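You operate a simulated robot arm through the tools that you are given. There is no shell and no other tool.

Carry out the task below with a simulated robot arm. There is one attempt and no reset: what you move stays moved.

TASK
Box the capped jar of pellets, then shut and latch the lid.
Fine: draw the jar carrier OUT and leave it there; stand the jar upright in the store box; leave the other small jars. Set down upright: small jar with the orange foot.

The check looks at the end state, three seconds after you hand in, the way a careful person would. Anything else that was tipped, shoved, dropped, spilled or broken makes it a failure. A push-on lid holds only when it is set on centred and level and pressed home; a screw cap is set on level and turned clockwise until tight.

THE ROBOT
A 7-joint arm with a two-finger parallel gripper, fixed in place. Base frame: the origin is at the foot of the arm, x ahead of it, y to its left, z up; the work surface is at about z = 0.008. Units: m, rad, N and s.
With the tool pointing down near the work surface it reaches from about 0.24 to 0.62 m from the base axis. Its first joint turns from -1.152 to 1.152 rad. Payload 2.6 kg.
The TCP is the grasp point between the finger pads, 0.03 m short of the fingertips. In the tool frame z runs along the fingers and y along their closing line. The gripper opens to 0.094 m. The fingers are 0.028 m wide and 0.01 m thick; the gripper's body (0.05 by 0.096 m) begins 0.055 m behind the TCP.
Orientation is told as [roll, pitch, yaw] about the base's x, y, z axes, in that order, counted from this pose: with the fingers straight down and closing along the base's y, the tool's x points along the base's -x, its y along +y and its z along -z.

THE INTERFACE
- The arm moves only by the tool arm_command. Its argument "deltas" is a list of rows, each a list of 3 entries, a list of its own where there are three numbers: the shift along the base's x, y, z in cm, then the turn, a rotation vector about the base's x, y, z in rad, then the opening, from 0 (shut) to 1 (fully open). In form: [[[x, y, z], [ax, ay, az], gripper], ...]. A call has 1 to 20 rows; each row shifts and turns the commanded pose from where the row before left it. Each row takes 0.2 s and may step no farther than 0.05 m and 0.15 rad from the row before; otherwise, or with a gripper value out of range, the whole call is refused. Where a pose cannot be reached the arm comes as near as it can. A force on the tool above 80 N (or 10 N above the force at the start of the call, whichever is more), or a blocked arm, ends the call early, and 0.2 s more pass. The fingers move at their own pace (about 0.072 m/s each) and stop on an object; they squeeze with about 45 N. The grip force told is the motor's: it shows also when the fingers shut on nothing. Time passes only in rows, and 0.2 s behind the last, so rows that do not move let the fingers close. It gives the time, the measured TCP pose, the force on the tool (base axes), the opening and the grip force at its end, in the units of the frame above (readings bear some noise), with the torque about the TCP (base axes, N m) and any sound that the robot's microphone picked up.
- Cameras (640 x 400 px; columns grow to the right, rows downward): "scene" is fixed at [0.019, 0.4151, 0.5868]; the picture's right is [-0.91, -0.42, 0.00], its down [-0.15, 0.32, -0.93] and it looks along [0.39, -0.85, -0.36] (base axes); focal length 214 px, centre (320, 200). "wrist" rides on the gripper at [0.076, 0.014, -0.102] in the tool frame; the picture's right is [-0.18, 0.98, 0.00], its down [-0.75, -0.14, -0.64] and it looks along [-0.63, -0.12, 0.77] (tool axes); focal length 243 px, centre (320, 200). There is no depth. A picture from a camera that has moved, and an enlarged one, comes with that camera's place and axes in the base frame and with its lens.
- get_image(camera): a new picture of that camera. No time passes.
- close_up(camera, box): a new picture of the part [left, top, right, bottom] of that camera's present view, enlarged. No time passes.
- close_job(): hands the job in; it is judged then, once.

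Nothing tells you positions but the pictures and the camera data. Unless the task says otherwise, let go and move clear before handing in.

The tools are called after "Call:" as a command line: name --argument value ..., lists and objects as JSON in quotes. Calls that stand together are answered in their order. arm_command: Moves the arm, as the interface text tells. Its arguments: {"type":"object","properties":{"deltas":{"type":"array","items":{"type":"array"}}},"required":["deltas"]} The other tools are called the same way: get_image (camera) takes a picture; close_up (camera, box) takes an enlarged picture of a part of a camera's view; close_job () hands the job in.

At the start:

```text
clock: 0.0
tool_pos: [0.2928, -0.0409, 0.4736]
tool_rot: [0.001, -0.001, -0.001]
wrist_force: [0.0, 0.2, 1.6]
wrist_torque: [-0.01, -0.02, 0.01]
opening: 0.0938
finger_force: 0.1
```

scene: 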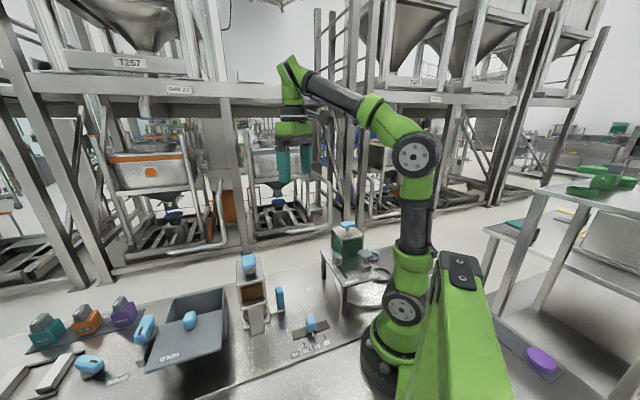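
wrist: 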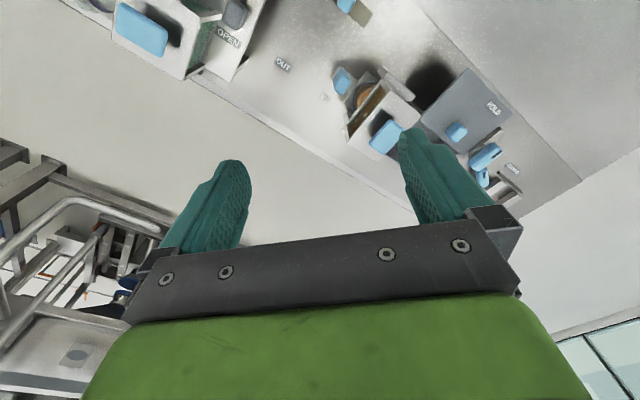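

I see a bench with several items: jars at left, a grey box marked HOLD, a small cabinet, a slider with labels, and a raised stand. I'll look closer at each before moving.

Call:
close_up --camera "scene" --box '[0, 280, 160, 400]'

Call:
close_up --camera "scene" --box '[120, 240, 280, 400]'

Call:
close_up --camera "scene" --box '[220, 210, 400, 370]'

Call:
close_up --camera "wrist" --box '[300, 0, 560, 220]'

Call:
close_up --camera "wrist" --box '[60, 0, 320, 160]'

Call:
close_up --camera "scene" --box '[460, 150, 640, 400]'

```text
3.33 times, centred on (80, 340) of scene
camera zoom: at [0.019, 0.4151, 0.5868], right [-0.91, -0.42, 0.0], down [-0.15, 0.32, -0.93], along [0.39, -0.85, -0.36], focal length 715 px, centre (1120, -267)
```

zoom: 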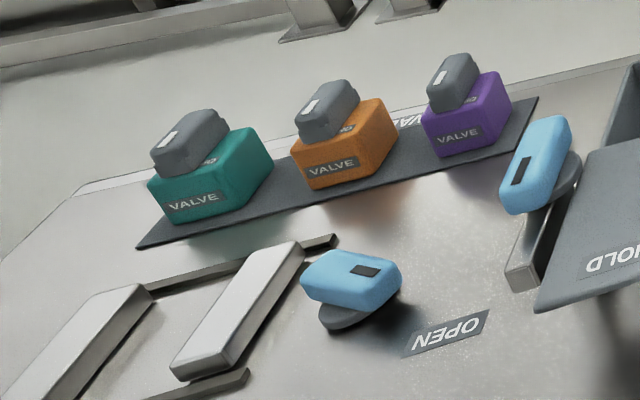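

```text
2.50 times, centred on (200, 320) of scene
camera zoom: at [0.019, 0.4151, 0.5868], right [-0.91, -0.42, 0.0], down [-0.15, 0.32, -0.93], along [0.39, -0.85, -0.36], focal length 536 px, centre (620, -100)
```

zoom: 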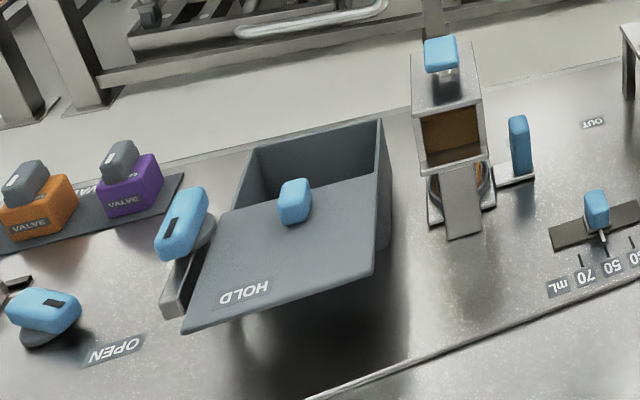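

```text
2.50 times, centred on (310, 290) of scene
camera zoom: at [0.019, 0.4151, 0.5868], right [-0.91, -0.42, 0.0], down [-0.15, 0.32, -0.93], along [0.39, -0.85, -0.36], focal length 536 px, centre (345, -25)
```

zoom: 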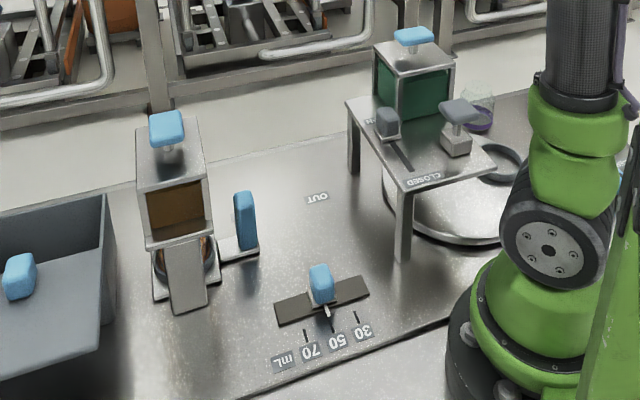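

```text
1.82 times, centred on (430, 110) of wrist
camera zoom: at [0.217, -0.0266, 0.5765], right [0.18, 0.98, 0.0], down [0.75, -0.14, 0.64], along [0.63, -0.12, -0.77], focal length 441 px, centre (120, 364)
```

zoom: 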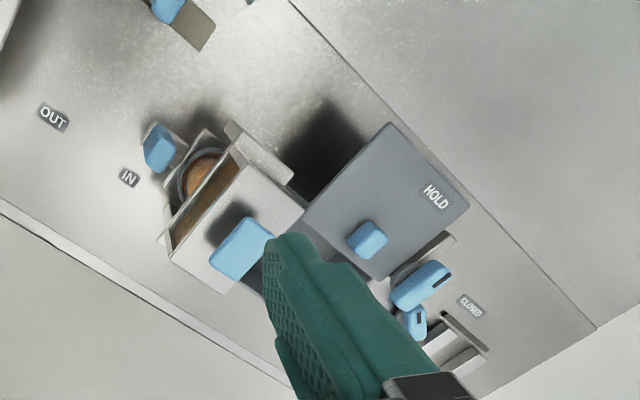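

```text
2.46 times, centred on (190, 80) of wrist
camera zoom: at [0.217, -0.0266, 0.5765], right [0.18, 0.98, 0.0], down [0.75, -0.14, 0.64], along [0.63, -0.12, -0.77], focal length 597 px, centre (640, 495)
```

zoom: 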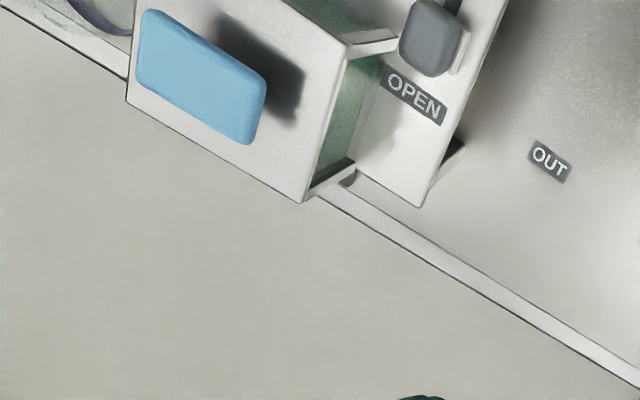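

```text
1.60 times, centred on (550, 275) of scene
camera zoom: at [0.019, 0.4151, 0.5868], right [-0.91, -0.42, 0.0], down [-0.15, 0.32, -0.93], along [0.39, -0.85, -0.36], focal length 343 px, centre (-48, 80)
```

zoom: 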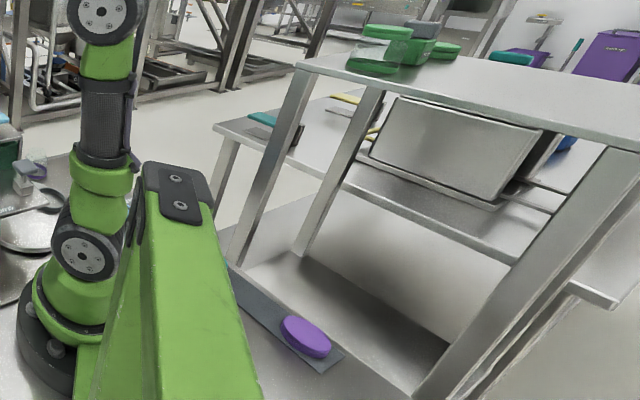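

The carrier handle seems to be near (0.355, -0.01), with OUT lying toward (-x, -y), and the grey lidded box near (0.46, 0.2). I'll move the arm high above the left side to get wrist views.

Call:
arm_command --deltas '[[[-1, 4, 0], [0, 0, 0], 1], [[-1, 4, 0], [0, 0, 0], 1], [[-1, 4, 0], [0, 0, 0], 1], [[-1, 4, 0], [0, 0, 0], 1], [[0, 4, 0], [0, 0, 0], 1], [[0, 0, 0], [0, 0, 0], 1]]'

Call:
get_image --camera "wrist"

Call:
get_image --camera "scene"

```text
clock: 1.4
tool_pos: [0.2522, 0.1592, 0.4725]
tool_rot: [0.0, 0.0, 0.0]
wrist_force: [0.5, 0.0, 0.1]
wrist_torque: [0.01, -0.03, 0.01]
opening: 0.0941
finger_force: 0.1
```

```text
taken
camera wrist: at [0.1769, 0.1738, 0.5755], right [0.18, 0.98, 0.0], down [0.75, -0.14, 0.64], along [0.63, -0.12, -0.77], focal length 243 px, centre (320, 200)
```

wrist: 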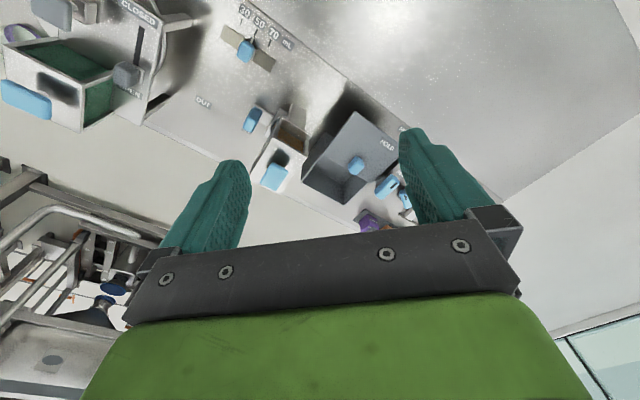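

```text
taken
```

scene: 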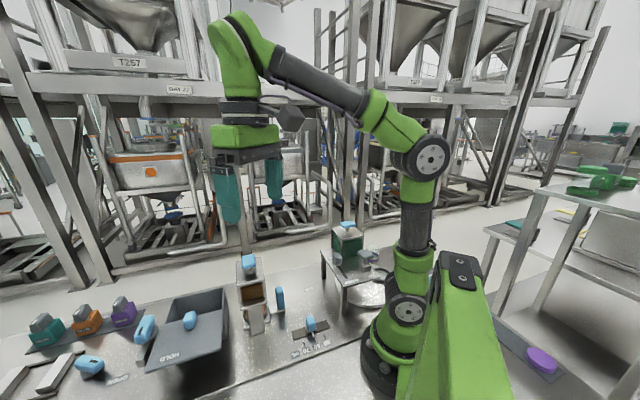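

The box seems to be partly covered by its lid. I'll look at enlarged views of it.

Call:
close_up --camera "wrist" --box '[230, 70, 430, 240]'

Call:
close_up --camera "wrist" --box '[0, 0, 200, 140]'

Call:
close_up --camera "scene" --box '[225, 245, 305, 345]'

Call:
close_up --camera "scene" --box '[120, 270, 240, 380]'

Call:
close_up --camera "scene" --box '[310, 210, 410, 310]'

```text
2.35 times, centred on (330, 155) of wrist
camera zoom: at [0.1769, 0.1738, 0.5755], right [0.18, 0.98, 0.0], down [0.75, -0.14, 0.64], along [0.63, -0.12, -0.77], focal length 571 px, centre (296, 306)
```

zoom: 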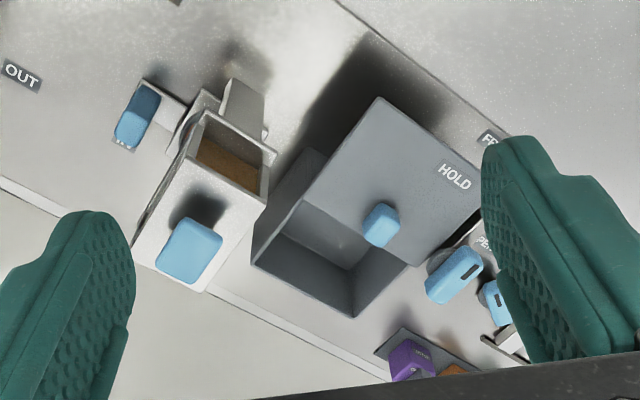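

```text
2.86 times, centred on (100, 70) of wrist
camera zoom: at [0.1769, 0.1738, 0.5755], right [0.18, 0.98, 0.0], down [0.75, -0.14, 0.64], along [0.63, -0.12, -0.77], focal length 693 px, centre (949, 571)
```

zoom: 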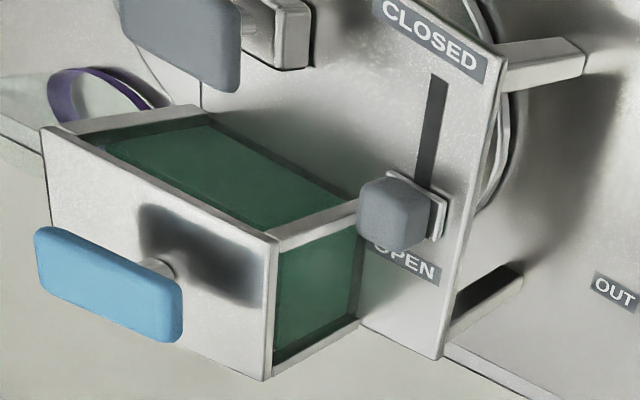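

```text
4.00 times, centred on (265, 295) of scene
camera zoom: at [0.019, 0.4151, 0.5868], right [-0.91, -0.42, 0.0], down [-0.15, 0.32, -0.93], along [0.39, -0.85, -0.36], focal length 858 px, centre (540, -180)
```

zoom: 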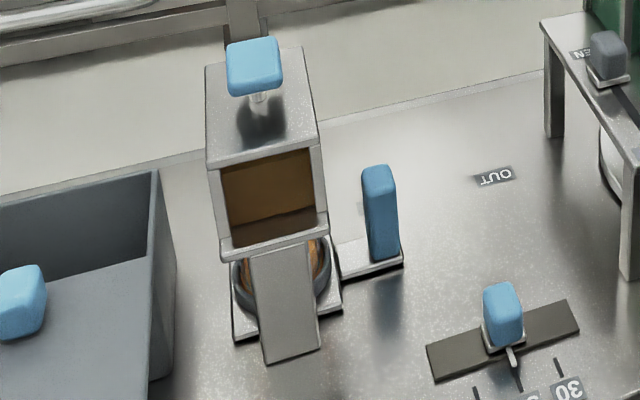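

```text
3.64 times, centred on (180, 325) of scene
camera zoom: at [0.019, 0.4151, 0.5868], right [-0.91, -0.42, 0.0], down [-0.15, 0.32, -0.93], along [0.39, -0.85, -0.36], focal length 780 px, centre (829, -254)
```

zoom: 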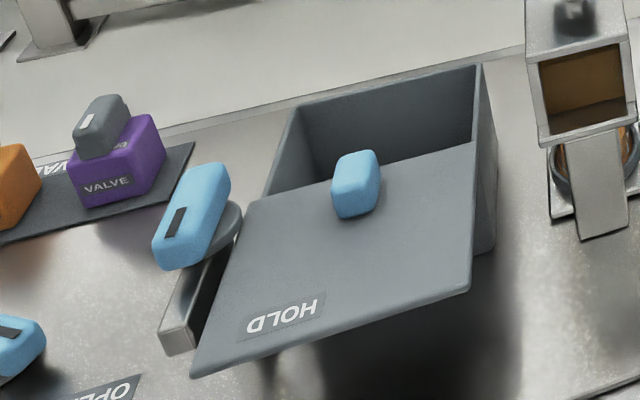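

```text
4.00 times, centred on (360, 260) of scene
camera zoom: at [0.019, 0.4151, 0.5868], right [-0.91, -0.42, 0.0], down [-0.15, 0.32, -0.93], along [0.39, -0.85, -0.36], focal length 858 px, centre (160, -40)
```

zoom: 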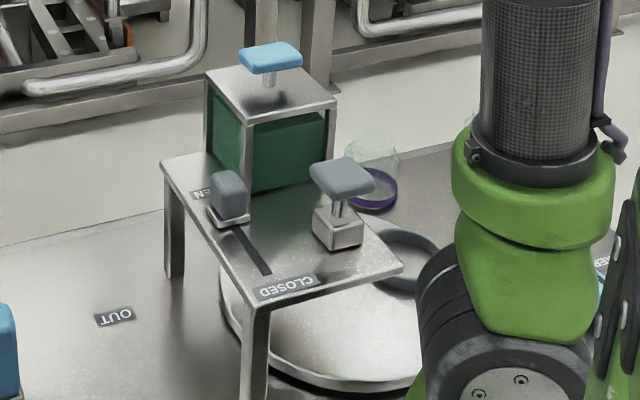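

The lid looks like a flat sliding one, with a lever labelled FREE/HOLD next to it. I'll turn the wrist left to read the labels and check the rest of the left side.

Call:
arm_command --deltas '[[[0, 0, 0], [0, 0, 0.15], 1], [[0, 0, 0], [0, 0, 0.15], 1], [[0, 0, 0], [0, 0, 0.15], 1], [[0, 0, 0], [0, 0, 0.15], 1], [[-1, 0, 0], [0, 0, 0.15], 1], [[0, 0, 0], [0, 0, 0], 1]]'

Call:
get_image --camera "wrist"

Call:
close_up --camera "wrist" --box '[200, 0, 400, 160]'

```text
clock: 2.8
tool_pos: [0.2422, 0.1578, 0.4727]
tool_rot: [0.0, 0.002, 0.753]
wrist_force: [-0.3, 1.1, 0.8]
wrist_torque: [0.02, 0.04, 0.01]
opening: 0.0942
finger_force: 0.1
```

```text
taken
camera wrist: at [0.1779, 0.1173, 0.5761], right [-0.54, 0.84, 0.0], down [0.65, 0.41, 0.64], along [0.54, 0.34, -0.77], focal length 243 px, centre (320, 200)
```

wrist: 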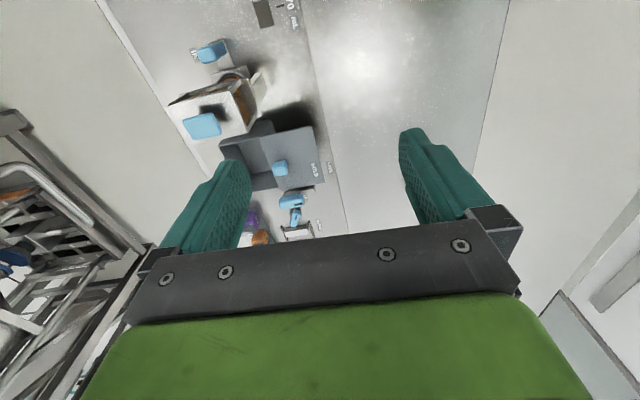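

```text
2.50 times, centred on (300, 80) of wrist
camera zoom: at [0.1779, 0.1173, 0.5761], right [-0.54, 0.84, 0.0], down [0.65, 0.41, 0.64], along [0.54, 0.34, -0.77], focal length 606 px, centre (370, 500)
```

zoom: 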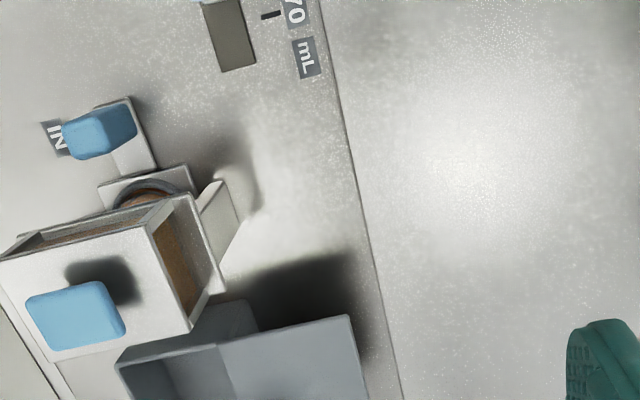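

Call:
close_up --camera "wrist" --box '[240, 130, 360, 240]'

Call:
close_up --camera "wrist" --box '[150, 20, 300, 160]'

```text
3.64 times, centred on (300, 185) of wrist
camera zoom: at [0.1779, 0.1173, 0.5761], right [-0.54, 0.84, 0.0], down [0.65, 0.41, 0.64], along [0.54, 0.34, -0.77], focal length 882 px, centre (393, 254)
```

zoom: 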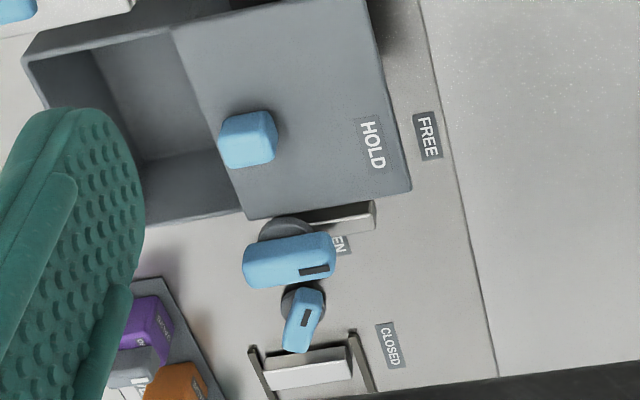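

```text
2.86 times, centred on (225, 90) of wrist
camera zoom: at [0.1779, 0.1173, 0.5761], right [-0.54, 0.84, 0.0], down [0.65, 0.41, 0.64], along [0.54, 0.34, -0.77], focal length 693 px, centre (591, 514)
```

zoom: 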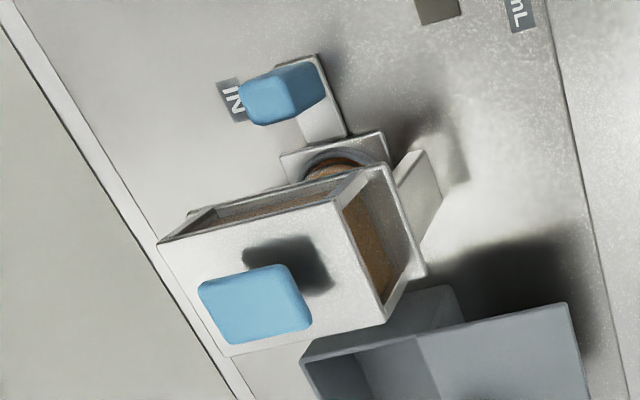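

The lid slides about 8–9 cm toward (+x, -y) to close, and the latch lever has FREE and HOLD positions. Next I'll look at the carrier and jar from lower down on the OUT side.

Call:
arm_command --deltas '[[[0, -4, 0], [0, 0, 0], 1], [[0, -4, 0], [0, 0, 0], 1], [[0.5, -4, -1], [0, 0, 0], 1], [[0.5, -4, -2], [0, 0, 0], 1], [[0.5, -4, -2], [0, 0, 0], 1], [[0.5, -2, -4], [0, 0, 0], 1], [[0, 0, -4], [0, 0, 0], 1], [[0, 0, -4], [0, 0, 0], 1], [[0, 0, -4], [0, 0, 0], 1], [[0, 0, 0], [0, 0, 0], 1]]'

Call:
get_image --camera "wrist"

Call:
get_image --camera "scene"

```text
clock: 5.0
tool_pos: [0.2635, -0.0622, 0.2624]
tool_rot: [0.001, -0.001, 0.747]
wrist_force: [-0.2, 0.6, -0.1]
wrist_torque: [0.0, 0.0, -0.01]
opening: 0.094
finger_force: 0.2
```

```text
taken
camera wrist: at [0.1974, -0.103, 0.3656], right [-0.53, 0.85, 0.0], down [0.65, 0.41, 0.64], along [0.54, 0.34, -0.77], focal length 243 px, centre (320, 200)
```

wrist: 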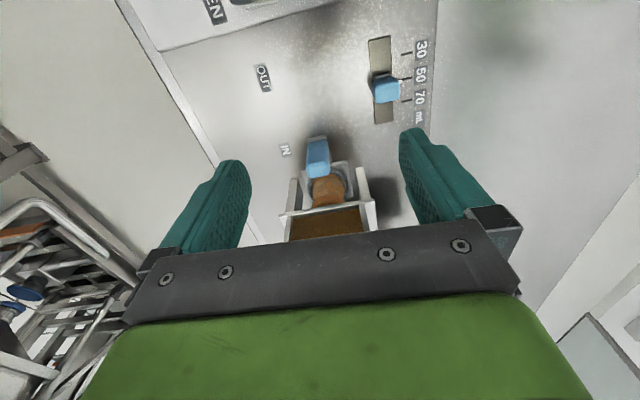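

```text
taken
```

scene: 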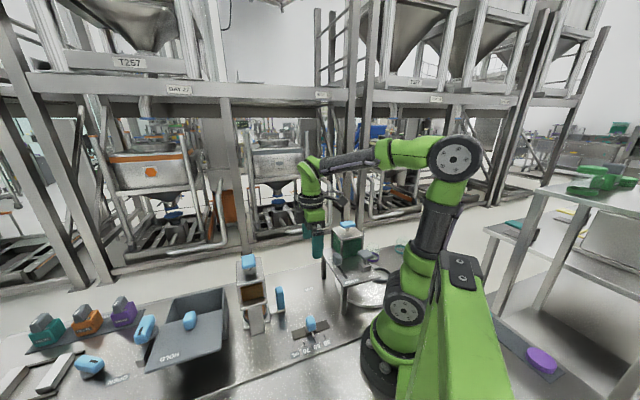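

Call:
close_up --camera "wrist" --box '[260, 110, 400, 240]'

Call:
close_up --camera "scene" --box '[330, 220, 420, 290]'

```text
3.08 times, centred on (330, 175) of wrist
camera zoom: at [0.1974, -0.103, 0.3656], right [-0.53, 0.85, 0.0], down [0.65, 0.41, 0.64], along [0.54, 0.34, -0.77], focal length 746 px, centre (289, 277)
```

zoom: 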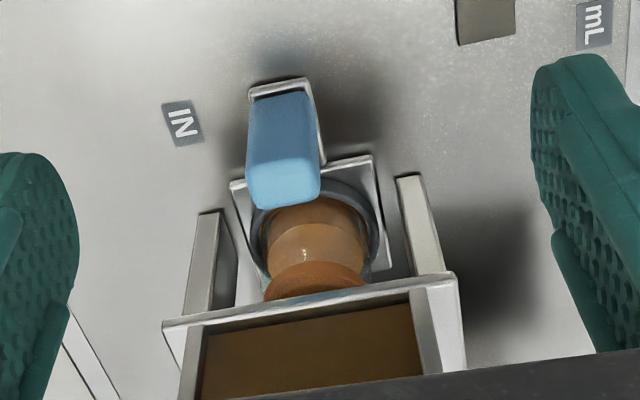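

```text
5.71 times, centred on (375, 255) of scene
camera zoom: at [0.019, 0.4151, 0.5868], right [-0.91, -0.42, 0.0], down [-0.15, 0.32, -0.93], along [0.39, -0.85, -0.36], focal length 1226 px, centre (6, -114)
```

zoom: 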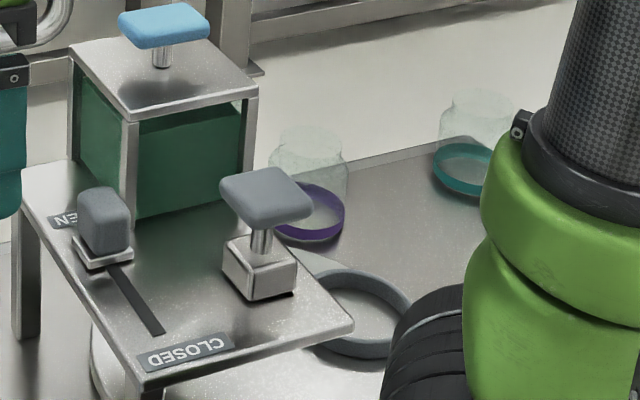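

The orange-foot jar, filled with brown pellets, sits in the carrier under the hopper, and the purple- and teal-foot jars stand far right. The carrier handle is at about (0.348, -0.010), top near z = 0.095, so I'll grasp it across and draw it toward OUT.

Call:
arm_command --deltas '[[[3, 2, 0], [0, 0, 0], 0.7], [[3, 2, 0], [0, 0, 0], 0.7], [[2.45, 1.2, -1], [0, 0, 0], 0.7], [[0, 0, -4], [0, 0, 0], 0.7], [[0, 0, -4], [0, 0, 0], 0.7], [[0, 0, 0], [0, 0, 0], 0.7]]'

Call:
get_image --camera "wrist"

Call:
close_up --camera "scene" --box '[220, 230, 320, 330]'

```text
clock: 6.4
tool_pos: [0.3478, -0.0094, 0.1743]
tool_rot: [-0.001, -0.002, 0.749]
wrist_force: [-0.2, -0.4, 0.9]
wrist_torque: [0.0, 0.01, -0.02]
opening: 0.0659
finger_force: 0.1
```

```text
taken
camera wrist: at [0.282, -0.05, 0.276], right [-0.53, 0.85, 0.0], down [0.65, 0.41, 0.64], along [0.54, 0.34, -0.77], focal length 243 px, centre (320, 200)
```

wrist: 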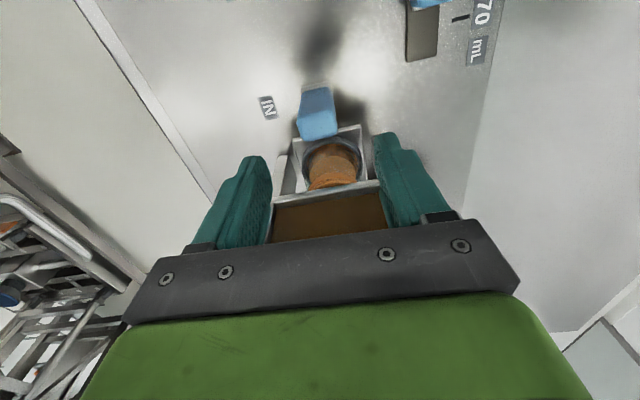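

```text
4.00 times, centred on (270, 280) of scene
camera zoom: at [0.019, 0.4151, 0.5868], right [-0.91, -0.42, 0.0], down [-0.15, 0.32, -0.93], along [0.39, -0.85, -0.36], focal length 858 px, centre (520, -120)
```

zoom: 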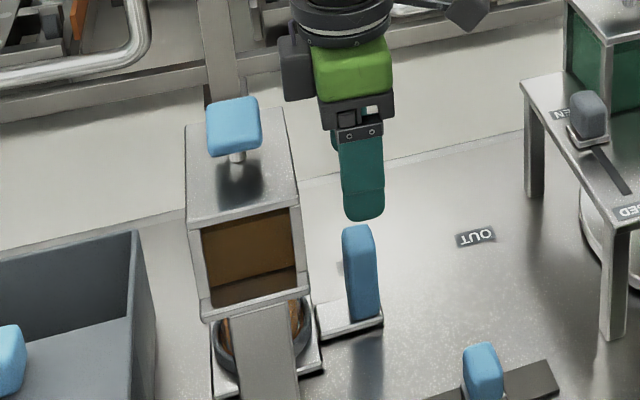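

The fingers line up over the handle. I'll descend and close.

Call:
arm_command --deltas '[[[0, 0, -3], [0, 0, 0], 0.7], [[0, 0, -3], [0, 0, 0], 0.7], [[0, 0, -3], [0, 0, 0], 0.7], [[0, 0, -0.5], [0, 0, 0], 0.7], [[0, 0, 0], [0, 0, 0], 0.1], [[0, 0, 0], [0, 0, 0], 0.1], [[0, 0, 0], [0, 0, 0], 0.1]]'

Call:
get_image --camera "wrist"

Call:
close_up --camera "scene" --box '[220, 230, 320, 330]'

```text
clock: 8.0
tool_pos: [0.3483, -0.0122, 0.0798]
tool_rot: [-0.007, -0.003, 0.748]
wrist_force: [22.7, -20.9, -12.3]
wrist_torque: [0.47, -0.02, -0.39]
opening: 0.0363
finger_force: 44.7
```

```text
taken
camera wrist: at [0.2828, -0.0519, 0.1817], right [-0.53, 0.85, -0.01], down [0.64, 0.41, 0.64], along [0.55, 0.34, -0.76], focal length 243 px, centre (320, 200)
```

wrist: 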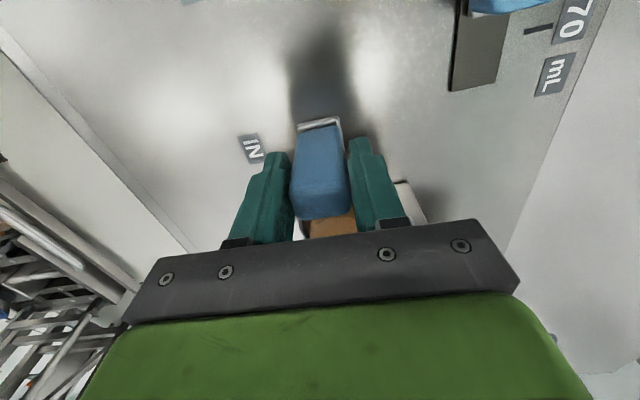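

```text
4.00 times, centred on (270, 280) of scene
camera zoom: at [0.0191, 0.4151, 0.5868], right [-0.91, -0.42, 0.0], down [-0.15, 0.32, -0.93], along [0.39, -0.85, -0.36], focal length 858 px, centre (520, -120)
```

zoom: 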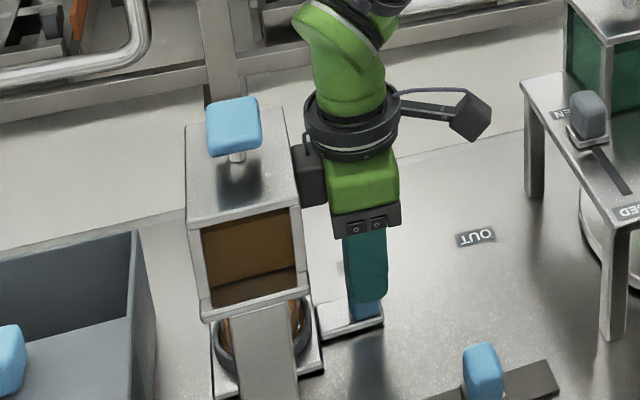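

The handle is gripped, with a small sideways load. I'll relieve that and begin pulling toward OUT.

Call:
arm_command --deltas '[[[0.2, -0.22, 0], [0, 0, 0], 0.1], [[0, 0, 0], [0, 0, 0], 0.1], [[-0.73, -0.68, 0], [0, 0, 0], 0.1], [[-0.73, -0.68, 0], [0, 0, 0], 0.1], [[0, 0, 0], [0, 0, 0], 0.1]]'

Call:
get_image --camera "wrist"

Call:
get_image --camera "scene"

```text
clock: 9.2
tool_pos: [0.3344, -0.0244, 0.0794]
tool_rot: [-0.002, -0.001, 0.749]
wrist_force: [11.4, -12.1, 3.3]
wrist_torque: [0.29, -0.16, 0.02]
opening: 0.036
finger_force: 44.4
```

```text
taken
camera wrist: at [0.2697, -0.0661, 0.1819], right [-0.54, 0.84, 0.0], down [0.65, 0.41, 0.64], along [0.54, 0.34, -0.77], focal length 243 px, centre (320, 200)
```

wrist: 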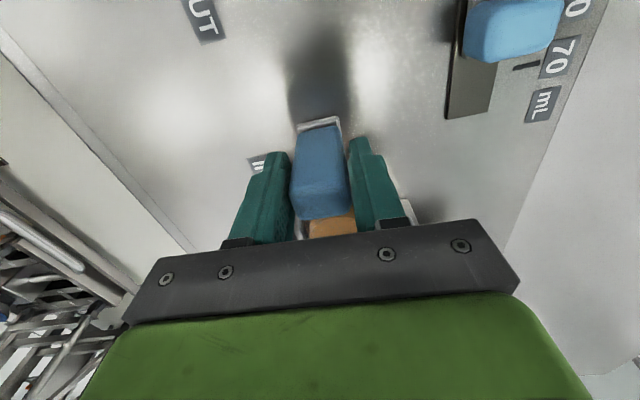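

```text
taken
```

scene: 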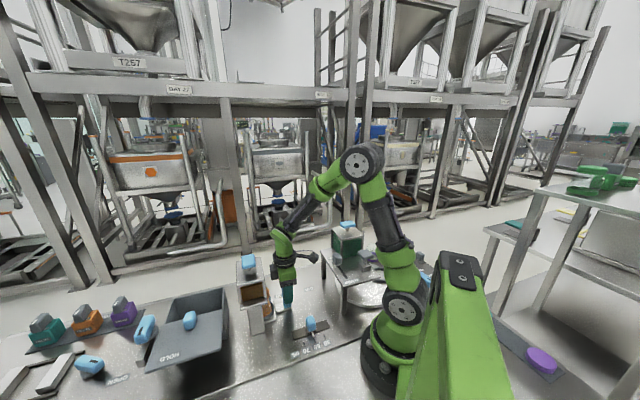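

The carrier slides freely, but at full travel the wrist camera would come over the stand's grey knob at about (0.215, -0.141, 0.17). I'll pull a bit more, then loosen, lean the gripper toward the hopper to lift the camera clear, and regrip.

Call:
arm_command --deltas '[[[0.1, -0.11, 0], [0, 0, 0], 0.1], [[-1.1, -1.02, 0], [0, 0, 0], 0.1], [[-1.1, -1.02, 0], [0, 0, 0], 0.1], [[-0.73, -0.68, 0], [0, 0, 0], 0.1], [[0, 0, 0], [0, 0, 0], 0.1]]'

Call:
get_image --camera "scene"

Call:
close_up --camera "scene" --box '[230, 220, 370, 340]'

Call:
get_image --camera "wrist"

```text
clock: 10.4
tool_pos: [0.3063, -0.0545, 0.08]
tool_rot: [-0.002, -0.001, 0.751]
wrist_force: [-0.5, 2.0, 29.8]
wrist_torque: [0.21, -0.22, 0.13]
opening: 0.0363
finger_force: 44.7
```

```text
taken
```

scene: 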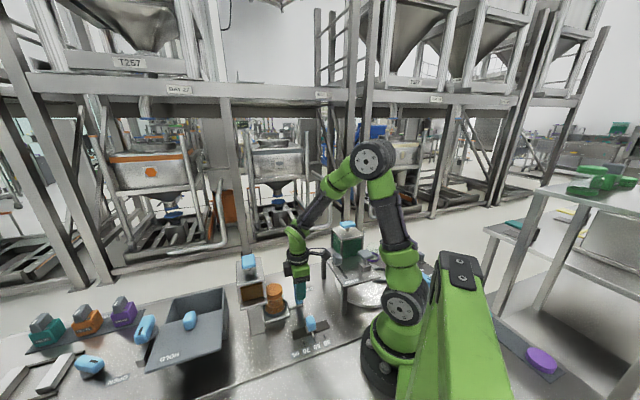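

```text
3.33 times, centred on (300, 280) of scene
camera zoom: at [0.0188, 0.4151, 0.5868], right [-0.91, -0.42, 0.0], down [-0.15, 0.32, -0.93], along [0.39, -0.85, -0.36], focal length 715 px, centre (387, -67)
```

zoom: 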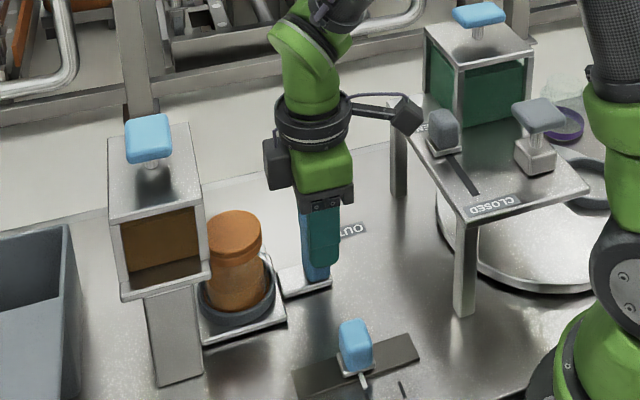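

```text
taken
camera wrist: at [0.2413, -0.0946, 0.1818], right [-0.54, 0.84, 0.0], down [0.65, 0.41, 0.64], along [0.54, 0.34, -0.77], focal length 243 px, centre (320, 200)
```

wrist: 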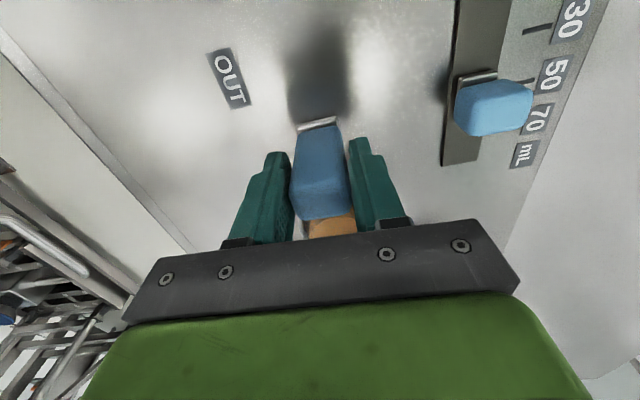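

The jar (orange cap, brown contents) is coming out. I'll loosen, lean the gripper 0.35 rad toward the hopper, and regrip.

Call:
arm_command --deltas '[[[0, 0, 0], [0, 0, 0], 0.6], [[0, 0, 0.5], [0, 0, 0], 0.6], [[0, 0, 0.3], [-0.082, 0.088, 0], 0.6], [[0, 0, 0], [-0.082, 0.088, 0], 0.6], [[0, 0, 0], [-0.082, 0.088, 0], 0.6], [[0, 0, 0], [0, 0, 0], 0.6]]'

Call:
close_up --camera "scene" --box '[230, 220, 370, 340]'

Call:
get_image --camera "wrist"

```text
clock: 11.8
tool_pos: [0.3052, -0.0528, 0.0863]
tool_rot: [0.001, 0.362, 0.749]
wrist_force: [-0.3, 0.6, 1.2]
wrist_torque: [0.04, -0.03, 0.0]
opening: 0.0562
finger_force: 0.0
```

```text
3.33 times, centred on (300, 280) of scene
camera zoom: at [0.019, 0.4151, 0.5868], right [-0.91, -0.42, 0.0], down [-0.15, 0.32, -0.93], along [0.39, -0.85, -0.36], focal length 715 px, centre (387, -67)
```

zoom: 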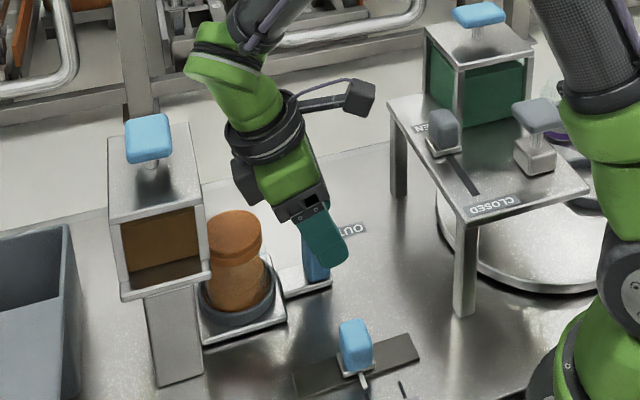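

```text
taken
camera wrist: at [0.2713, -0.0661, 0.2097], right [-0.54, 0.84, -0.07], down [0.78, 0.53, 0.33], along [0.31, 0.13, -0.94], focal length 243 px, centre (320, 200)
```

wrist: 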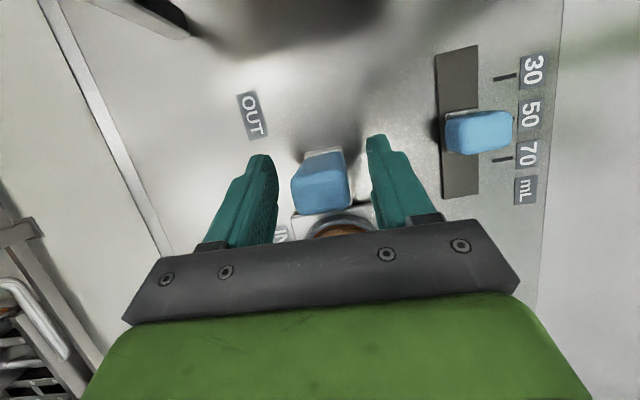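

Call:
arm_command --deltas '[[[0, 0, 0], [0, 0, 0], 0.1], [[0, 0, 0], [0, 0, 0], 0.1], [[-0.73, -0.68, 0], [0, 0, 0], 0.1], [[-0.73, -0.68, 0], [0, 0, 0], 0.1], [[-0.73, -0.68, 0], [0, 0, 0], 0.1], [[-0.73, -0.68, 0], [0, 0, 0], 0.1], [[0, 0, 0], [0, 0, 0], 0.1]]'

Call:
close_up --camera "scene" --box '[230, 220, 370, 340]'

Call:
get_image --camera "wrist"

```text
clock: 13.4
tool_pos: [0.2781, -0.0819, 0.0877]
tool_rot: [-0.005, 0.358, 0.748]
wrist_force: [21.5, -22.2, -14.5]
wrist_torque: [-0.49, 0.54, -0.49]
opening: 0.0361
finger_force: 44.6
```

```text
3.33 times, centred on (300, 280) of scene
camera zoom: at [0.0191, 0.4151, 0.5868], right [-0.91, -0.42, 0.0], down [-0.15, 0.32, -0.93], along [0.39, -0.85, -0.36], focal length 715 px, centre (387, -67)
```

zoom: 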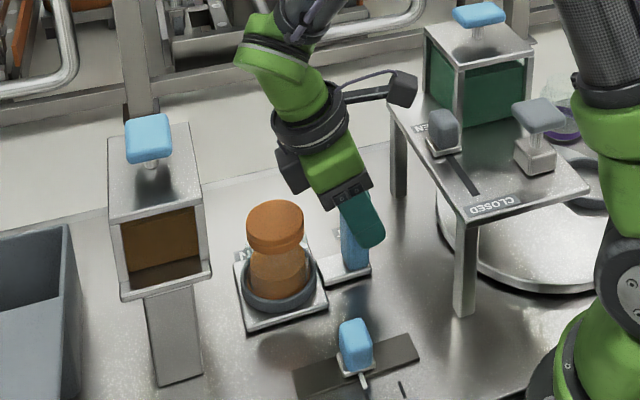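

```text
taken
camera wrist: at [0.2422, -0.095, 0.2095], right [-0.54, 0.84, -0.07], down [0.78, 0.53, 0.34], along [0.32, 0.13, -0.94], focal length 243 px, centre (320, 200)
```

wrist: 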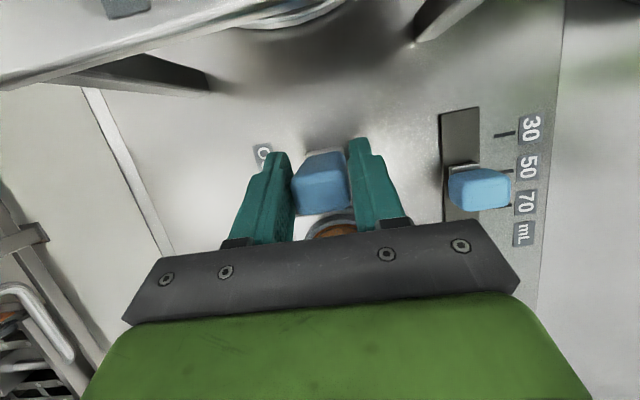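

The handle is almost beside OUT. I'll pull until it meets its stop.

Call:
arm_command --deltas '[[[0.25, -0.27, 0], [0, 0, 0], 0.1], [[-0.37, -0.34, 0], [0, 0, 0], 0.1], [[-0.37, -0.34, 0], [0, 0, 0], 0.1], [[-0.37, -0.34, 0], [0, 0, 0], 0.1], [[-0.37, -0.34, 0], [0, 0, 0], 0.1], [[0, 0, 0], [0, 0, 0], 0.1]]'

Call:
get_image --camera "wrist"

Call:
close_up --camera "scene" --box '[230, 220, 370, 340]'

```text
clock: 14.8
tool_pos: [0.2653, -0.095, 0.0857]
tool_rot: [0.006, 0.358, 0.752]
wrist_force: [11.9, 30.5, -0.5]
wrist_torque: [-0.06, -0.14, 0.2]
opening: 0.0362
finger_force: 45.0
```

```text
taken
camera wrist: at [0.2304, -0.1083, 0.2091], right [-0.55, 0.84, -0.06], down [0.78, 0.53, 0.34], along [0.31, 0.14, -0.94], focal length 243 px, centre (320, 200)
```

wrist: 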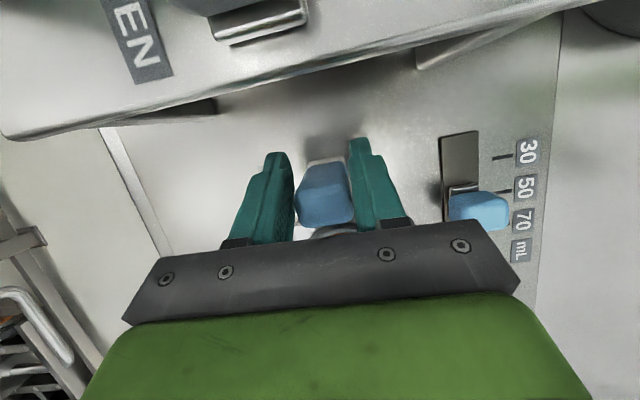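

```text
3.33 times, centred on (300, 280) of scene
camera zoom: at [0.019, 0.4151, 0.5868], right [-0.91, -0.42, 0.0], down [-0.15, 0.32, -0.93], along [0.39, -0.85, -0.36], focal length 715 px, centre (387, -67)
```

zoom: 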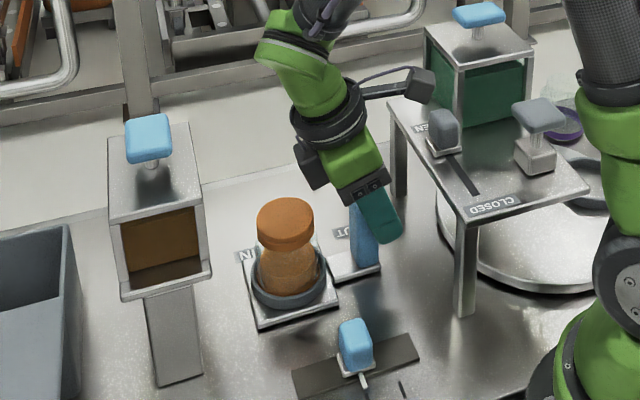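

Call:
arm_command --deltas '[[[-0.45, -0.22, 0], [0, 0, 0], 0.1], [[-0.37, -0.34, 0], [0, 0, 0], 0.1], [[0, 0, 0], [0, 0, 0], 0.1]]'

Call:
get_image --camera "wrist"

```text
clock: 15.6
tool_pos: [0.2575, -0.1016, 0.0878]
tool_rot: [0.0, 0.357, 0.75]
wrist_force: [20.0, 19.9, 1.2]
wrist_torque: [0.28, -0.19, 0.02]
opening: 0.0364
finger_force: 45.1
```

```text
taken
camera wrist: at [0.2222, -0.1155, 0.2097], right [-0.55, 0.84, -0.07], down [0.78, 0.53, 0.34], along [0.32, 0.13, -0.94], focal length 243 px, centre (320, 200)
```

wrist: 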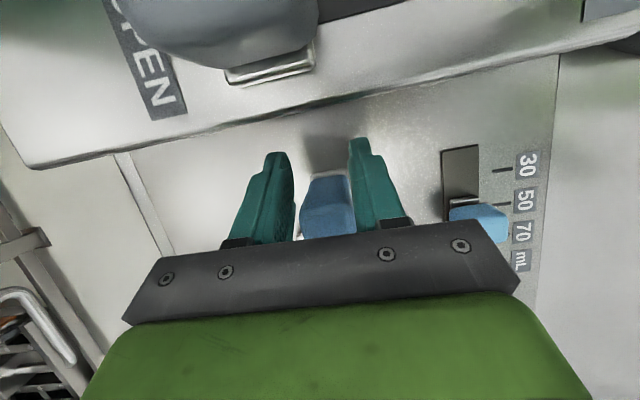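

The fingers now slip on the handle, so the carrier is against its OUT stop. I'll let go, lift clear and straighten, then look at the jar.

Call:
arm_command --deltas '[[[0.37, 0.34, 0], [0, 0, 0], 0.6], [[0.37, 0.34, 0], [0, 0, 0], 0.7], [[0, 0, 3], [0, 0, 0], 0.7], [[0, 0, 4], [0, 0, 0], 0.7], [[0, 0, 4], [0, 0, 0], 0.7], [[0, 0, 4], [0, 0, 0], 1], [[0, 0, 4], [0.082, -0.088, 0], 1], [[0, 0, 0], [0.082, -0.088, 0], 1], [[0, 0, 0], [0.087, -0.094, 0], 1], [[0, 0, 0], [0, 0, 0], 1]]'

Call:
get_image --camera "wrist"

Call:
get_image --camera "scene"

Call:
close_up --camera "scene" --box '[230, 250, 350, 340]'

```text
clock: 17.8
tool_pos: [0.2631, -0.0961, 0.2775]
tool_rot: [0.001, -0.011, 0.749]
wrist_force: [0.0, 0.1, 0.0]
wrist_torque: [0.01, 0.02, 0.01]
opening: 0.0941
finger_force: 0.1
```

```text
taken
camera wrist: at [0.1984, -0.1378, 0.3785], right [-0.54, 0.84, 0.0], down [0.64, 0.41, 0.65], along [0.55, 0.35, -0.76], focal length 243 px, centre (320, 200)
```

wrist: 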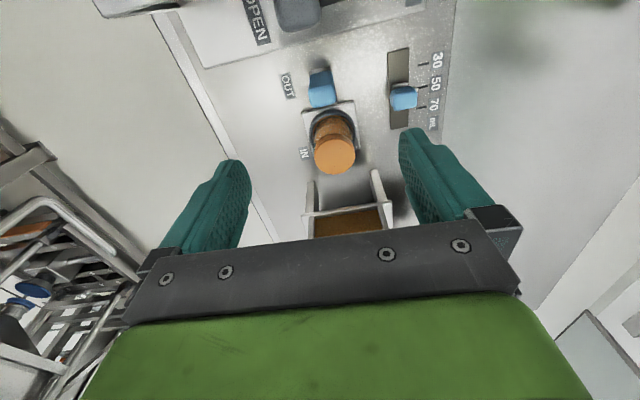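

```text
taken
```

scene: 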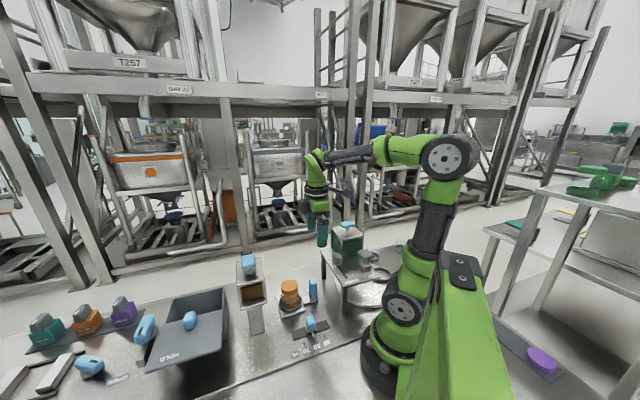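

```text
4.44 times, centred on (290, 295) of scene
camera zoom: at [0.019, 0.4151, 0.5868], right [-0.91, -0.42, 0.0], down [-0.15, 0.32, -0.93], along [0.39, -0.85, -0.36], focal length 953 px, centre (453, -222)
```

zoom: 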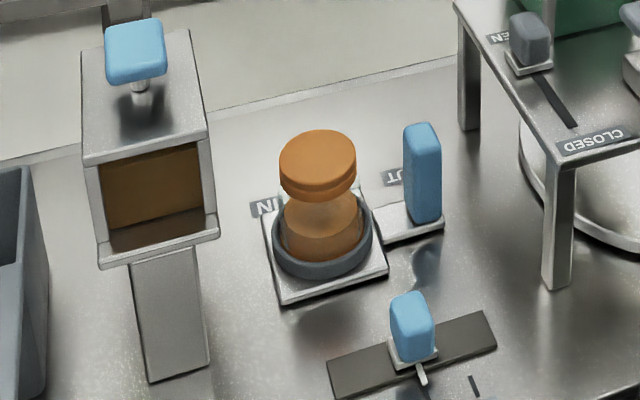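

Call:
close_up --camera "scene" --box '[270, 270, 330, 320]'

Call:
close_up --camera "wrist" --box '[270, 60, 400, 200]'

```text
8.00 times, centred on (300, 295) of scene
camera zoom: at [0.019, 0.4151, 0.5868], right [-0.91, -0.42, 0.0], down [-0.15, 0.32, -0.93], along [0.39, -0.85, -0.36], focal length 1716 px, centre (480, -560)
```

zoom: 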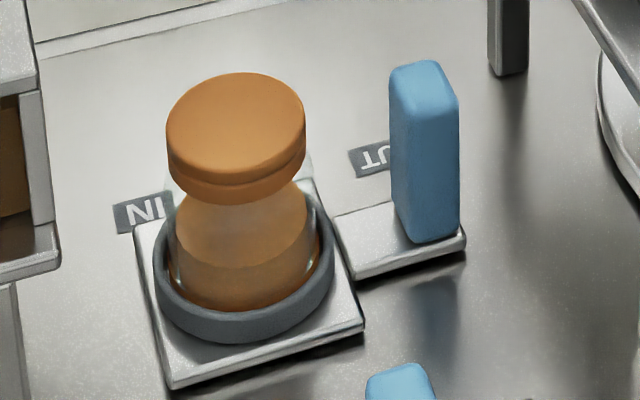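

```text
2.86 times, centred on (335, 130) of wrist
camera zoom: at [0.1984, -0.1378, 0.3785], right [-0.54, 0.84, 0.0], down [0.64, 0.41, 0.65], along [0.55, 0.35, -0.76], focal length 693 px, centre (277, 400)
```

zoom: 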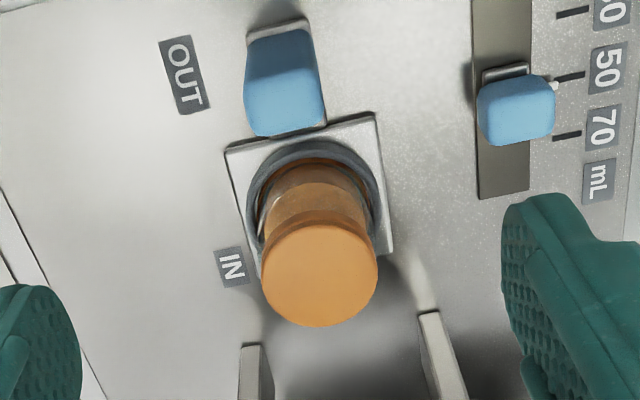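

The carrier is fully out and the capped jar stands in it at about (0.327, -0.030), cap top near z = 0.105. I'll move above it and check the centring before going down.

Call:
arm_command --deltas '[[[3, 3, 0], [0, 0, 0], 1], [[3.4, 3.6, 0], [0, 0.01, 0], 1], [[0, 0, -4], [0, 0, 0], 1], [[0, 0, -4], [0, 0, 0], 1], [[0, 0, -2.5], [0, 0, 0], 1], [[0, 0, 0], [0, 0, 0], 1]]'

Call:
get_image --camera "wrist"

Call:
close_up --camera "scene" --box '[230, 220, 370, 340]'

```text
clock: 19.2
tool_pos: [0.329, -0.0288, 0.1717]
tool_rot: [0.006, -0.001, 0.749]
wrist_force: [0.0, 0.2, 0.3]
wrist_torque: [-0.03, -0.01, 0.0]
opening: 0.0938
finger_force: 0.2
```

```text
taken
camera wrist: at [0.2632, -0.0709, 0.2742], right [-0.53, 0.85, 0.01], down [0.65, 0.41, 0.64], along [0.54, 0.35, -0.77], focal length 243 px, centre (320, 200)
```

wrist: 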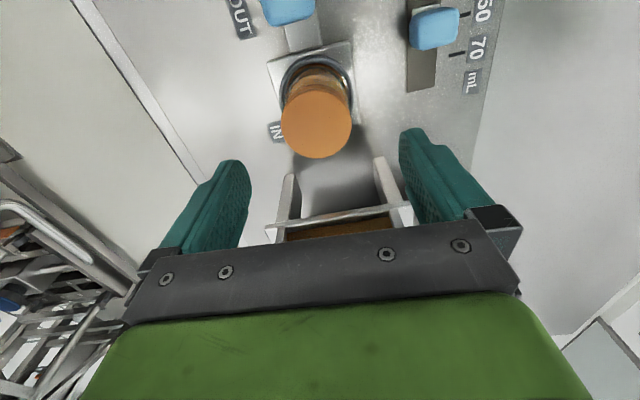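

```text
3.33 times, centred on (300, 280) of scene
camera zoom: at [0.019, 0.4151, 0.5868], right [-0.91, -0.42, 0.0], down [-0.15, 0.32, -0.93], along [0.39, -0.85, -0.36], focal length 715 px, centre (387, -67)
```

zoom: 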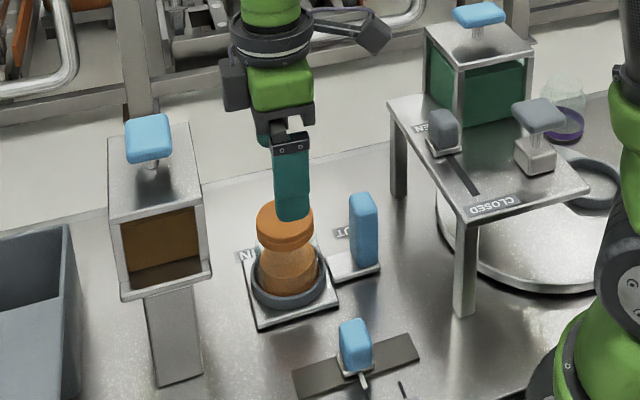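

Call:
close_up --camera "wrist" --box '[250, 20, 390, 180]'

Call:
close_up --camera "scene" --box '[270, 260, 330, 320]'

```text
2.50 times, centred on (320, 100) of wrist
camera zoom: at [0.2632, -0.0709, 0.2742], right [-0.53, 0.85, 0.01], down [0.65, 0.41, 0.64], along [0.54, 0.35, -0.77], focal length 606 px, centre (320, 450)
```

zoom: 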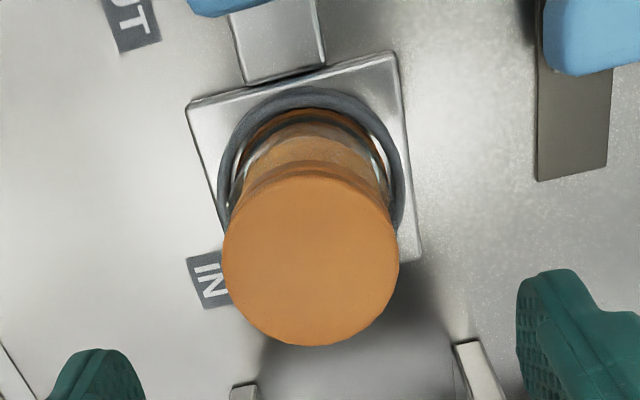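

```text
6.67 times, centred on (300, 290) of scene
camera zoom: at [0.019, 0.4151, 0.5868], right [-0.91, -0.42, 0.0], down [-0.15, 0.32, -0.93], along [0.39, -0.85, -0.36], focal length 1430 px, centre (453, -400)
```

zoom: 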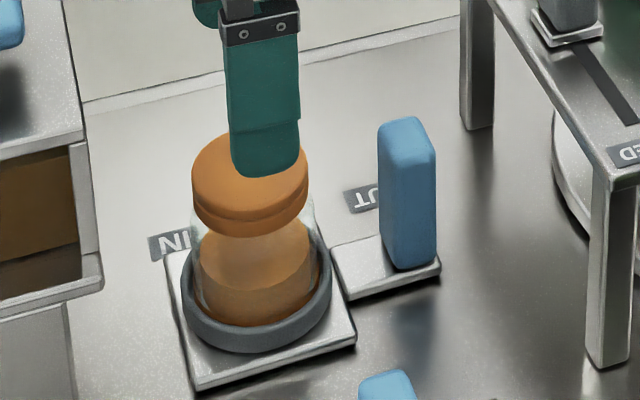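

The jar's cap top is nearer z = 0.09. Before grasping it I want the box's exact geometry, because the knob, the camera arm and the opening are close together, so I'll rise and look at the box from nearby.

Call:
arm_command --deltas '[[[0, 0, 4], [0, 0, 0], 1], [[0, 0, 4], [0, 0, 0], 1], [[0, 0, 4], [0, 0, 0], 1], [[0, 0, 4], [0, 0, 0], 1], [[0, 0, 4], [0, 0, 0], 1], [[2, 4, 0], [0, 0, 0], 1], [[2, 4, 0], [0, 0, 0], 1], [[2, 3, 0], [0, 0, 0], 1], [[0, 0, 0], [0, 0, 0], 1]]'

Call:
get_image --camera "wrist"

```text
clock: 21.2
tool_pos: [0.3874, 0.0821, 0.3721]
tool_rot: [0.007, -0.001, 0.748]
wrist_force: [-0.4, -0.1, -0.9]
wrist_torque: [-0.01, -0.01, -0.03]
opening: 0.094
finger_force: 0.1
```

```text
taken
camera wrist: at [0.3232, 0.0394, 0.4752], right [-0.53, 0.85, 0.01], down [0.65, 0.41, 0.64], along [0.54, 0.35, -0.77], focal length 243 px, centre (320, 200)
```

wrist: 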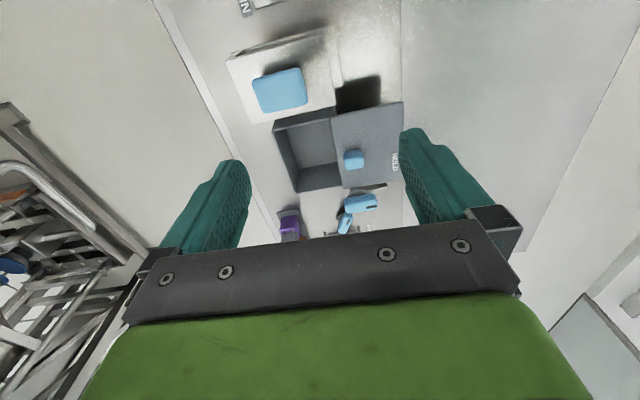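

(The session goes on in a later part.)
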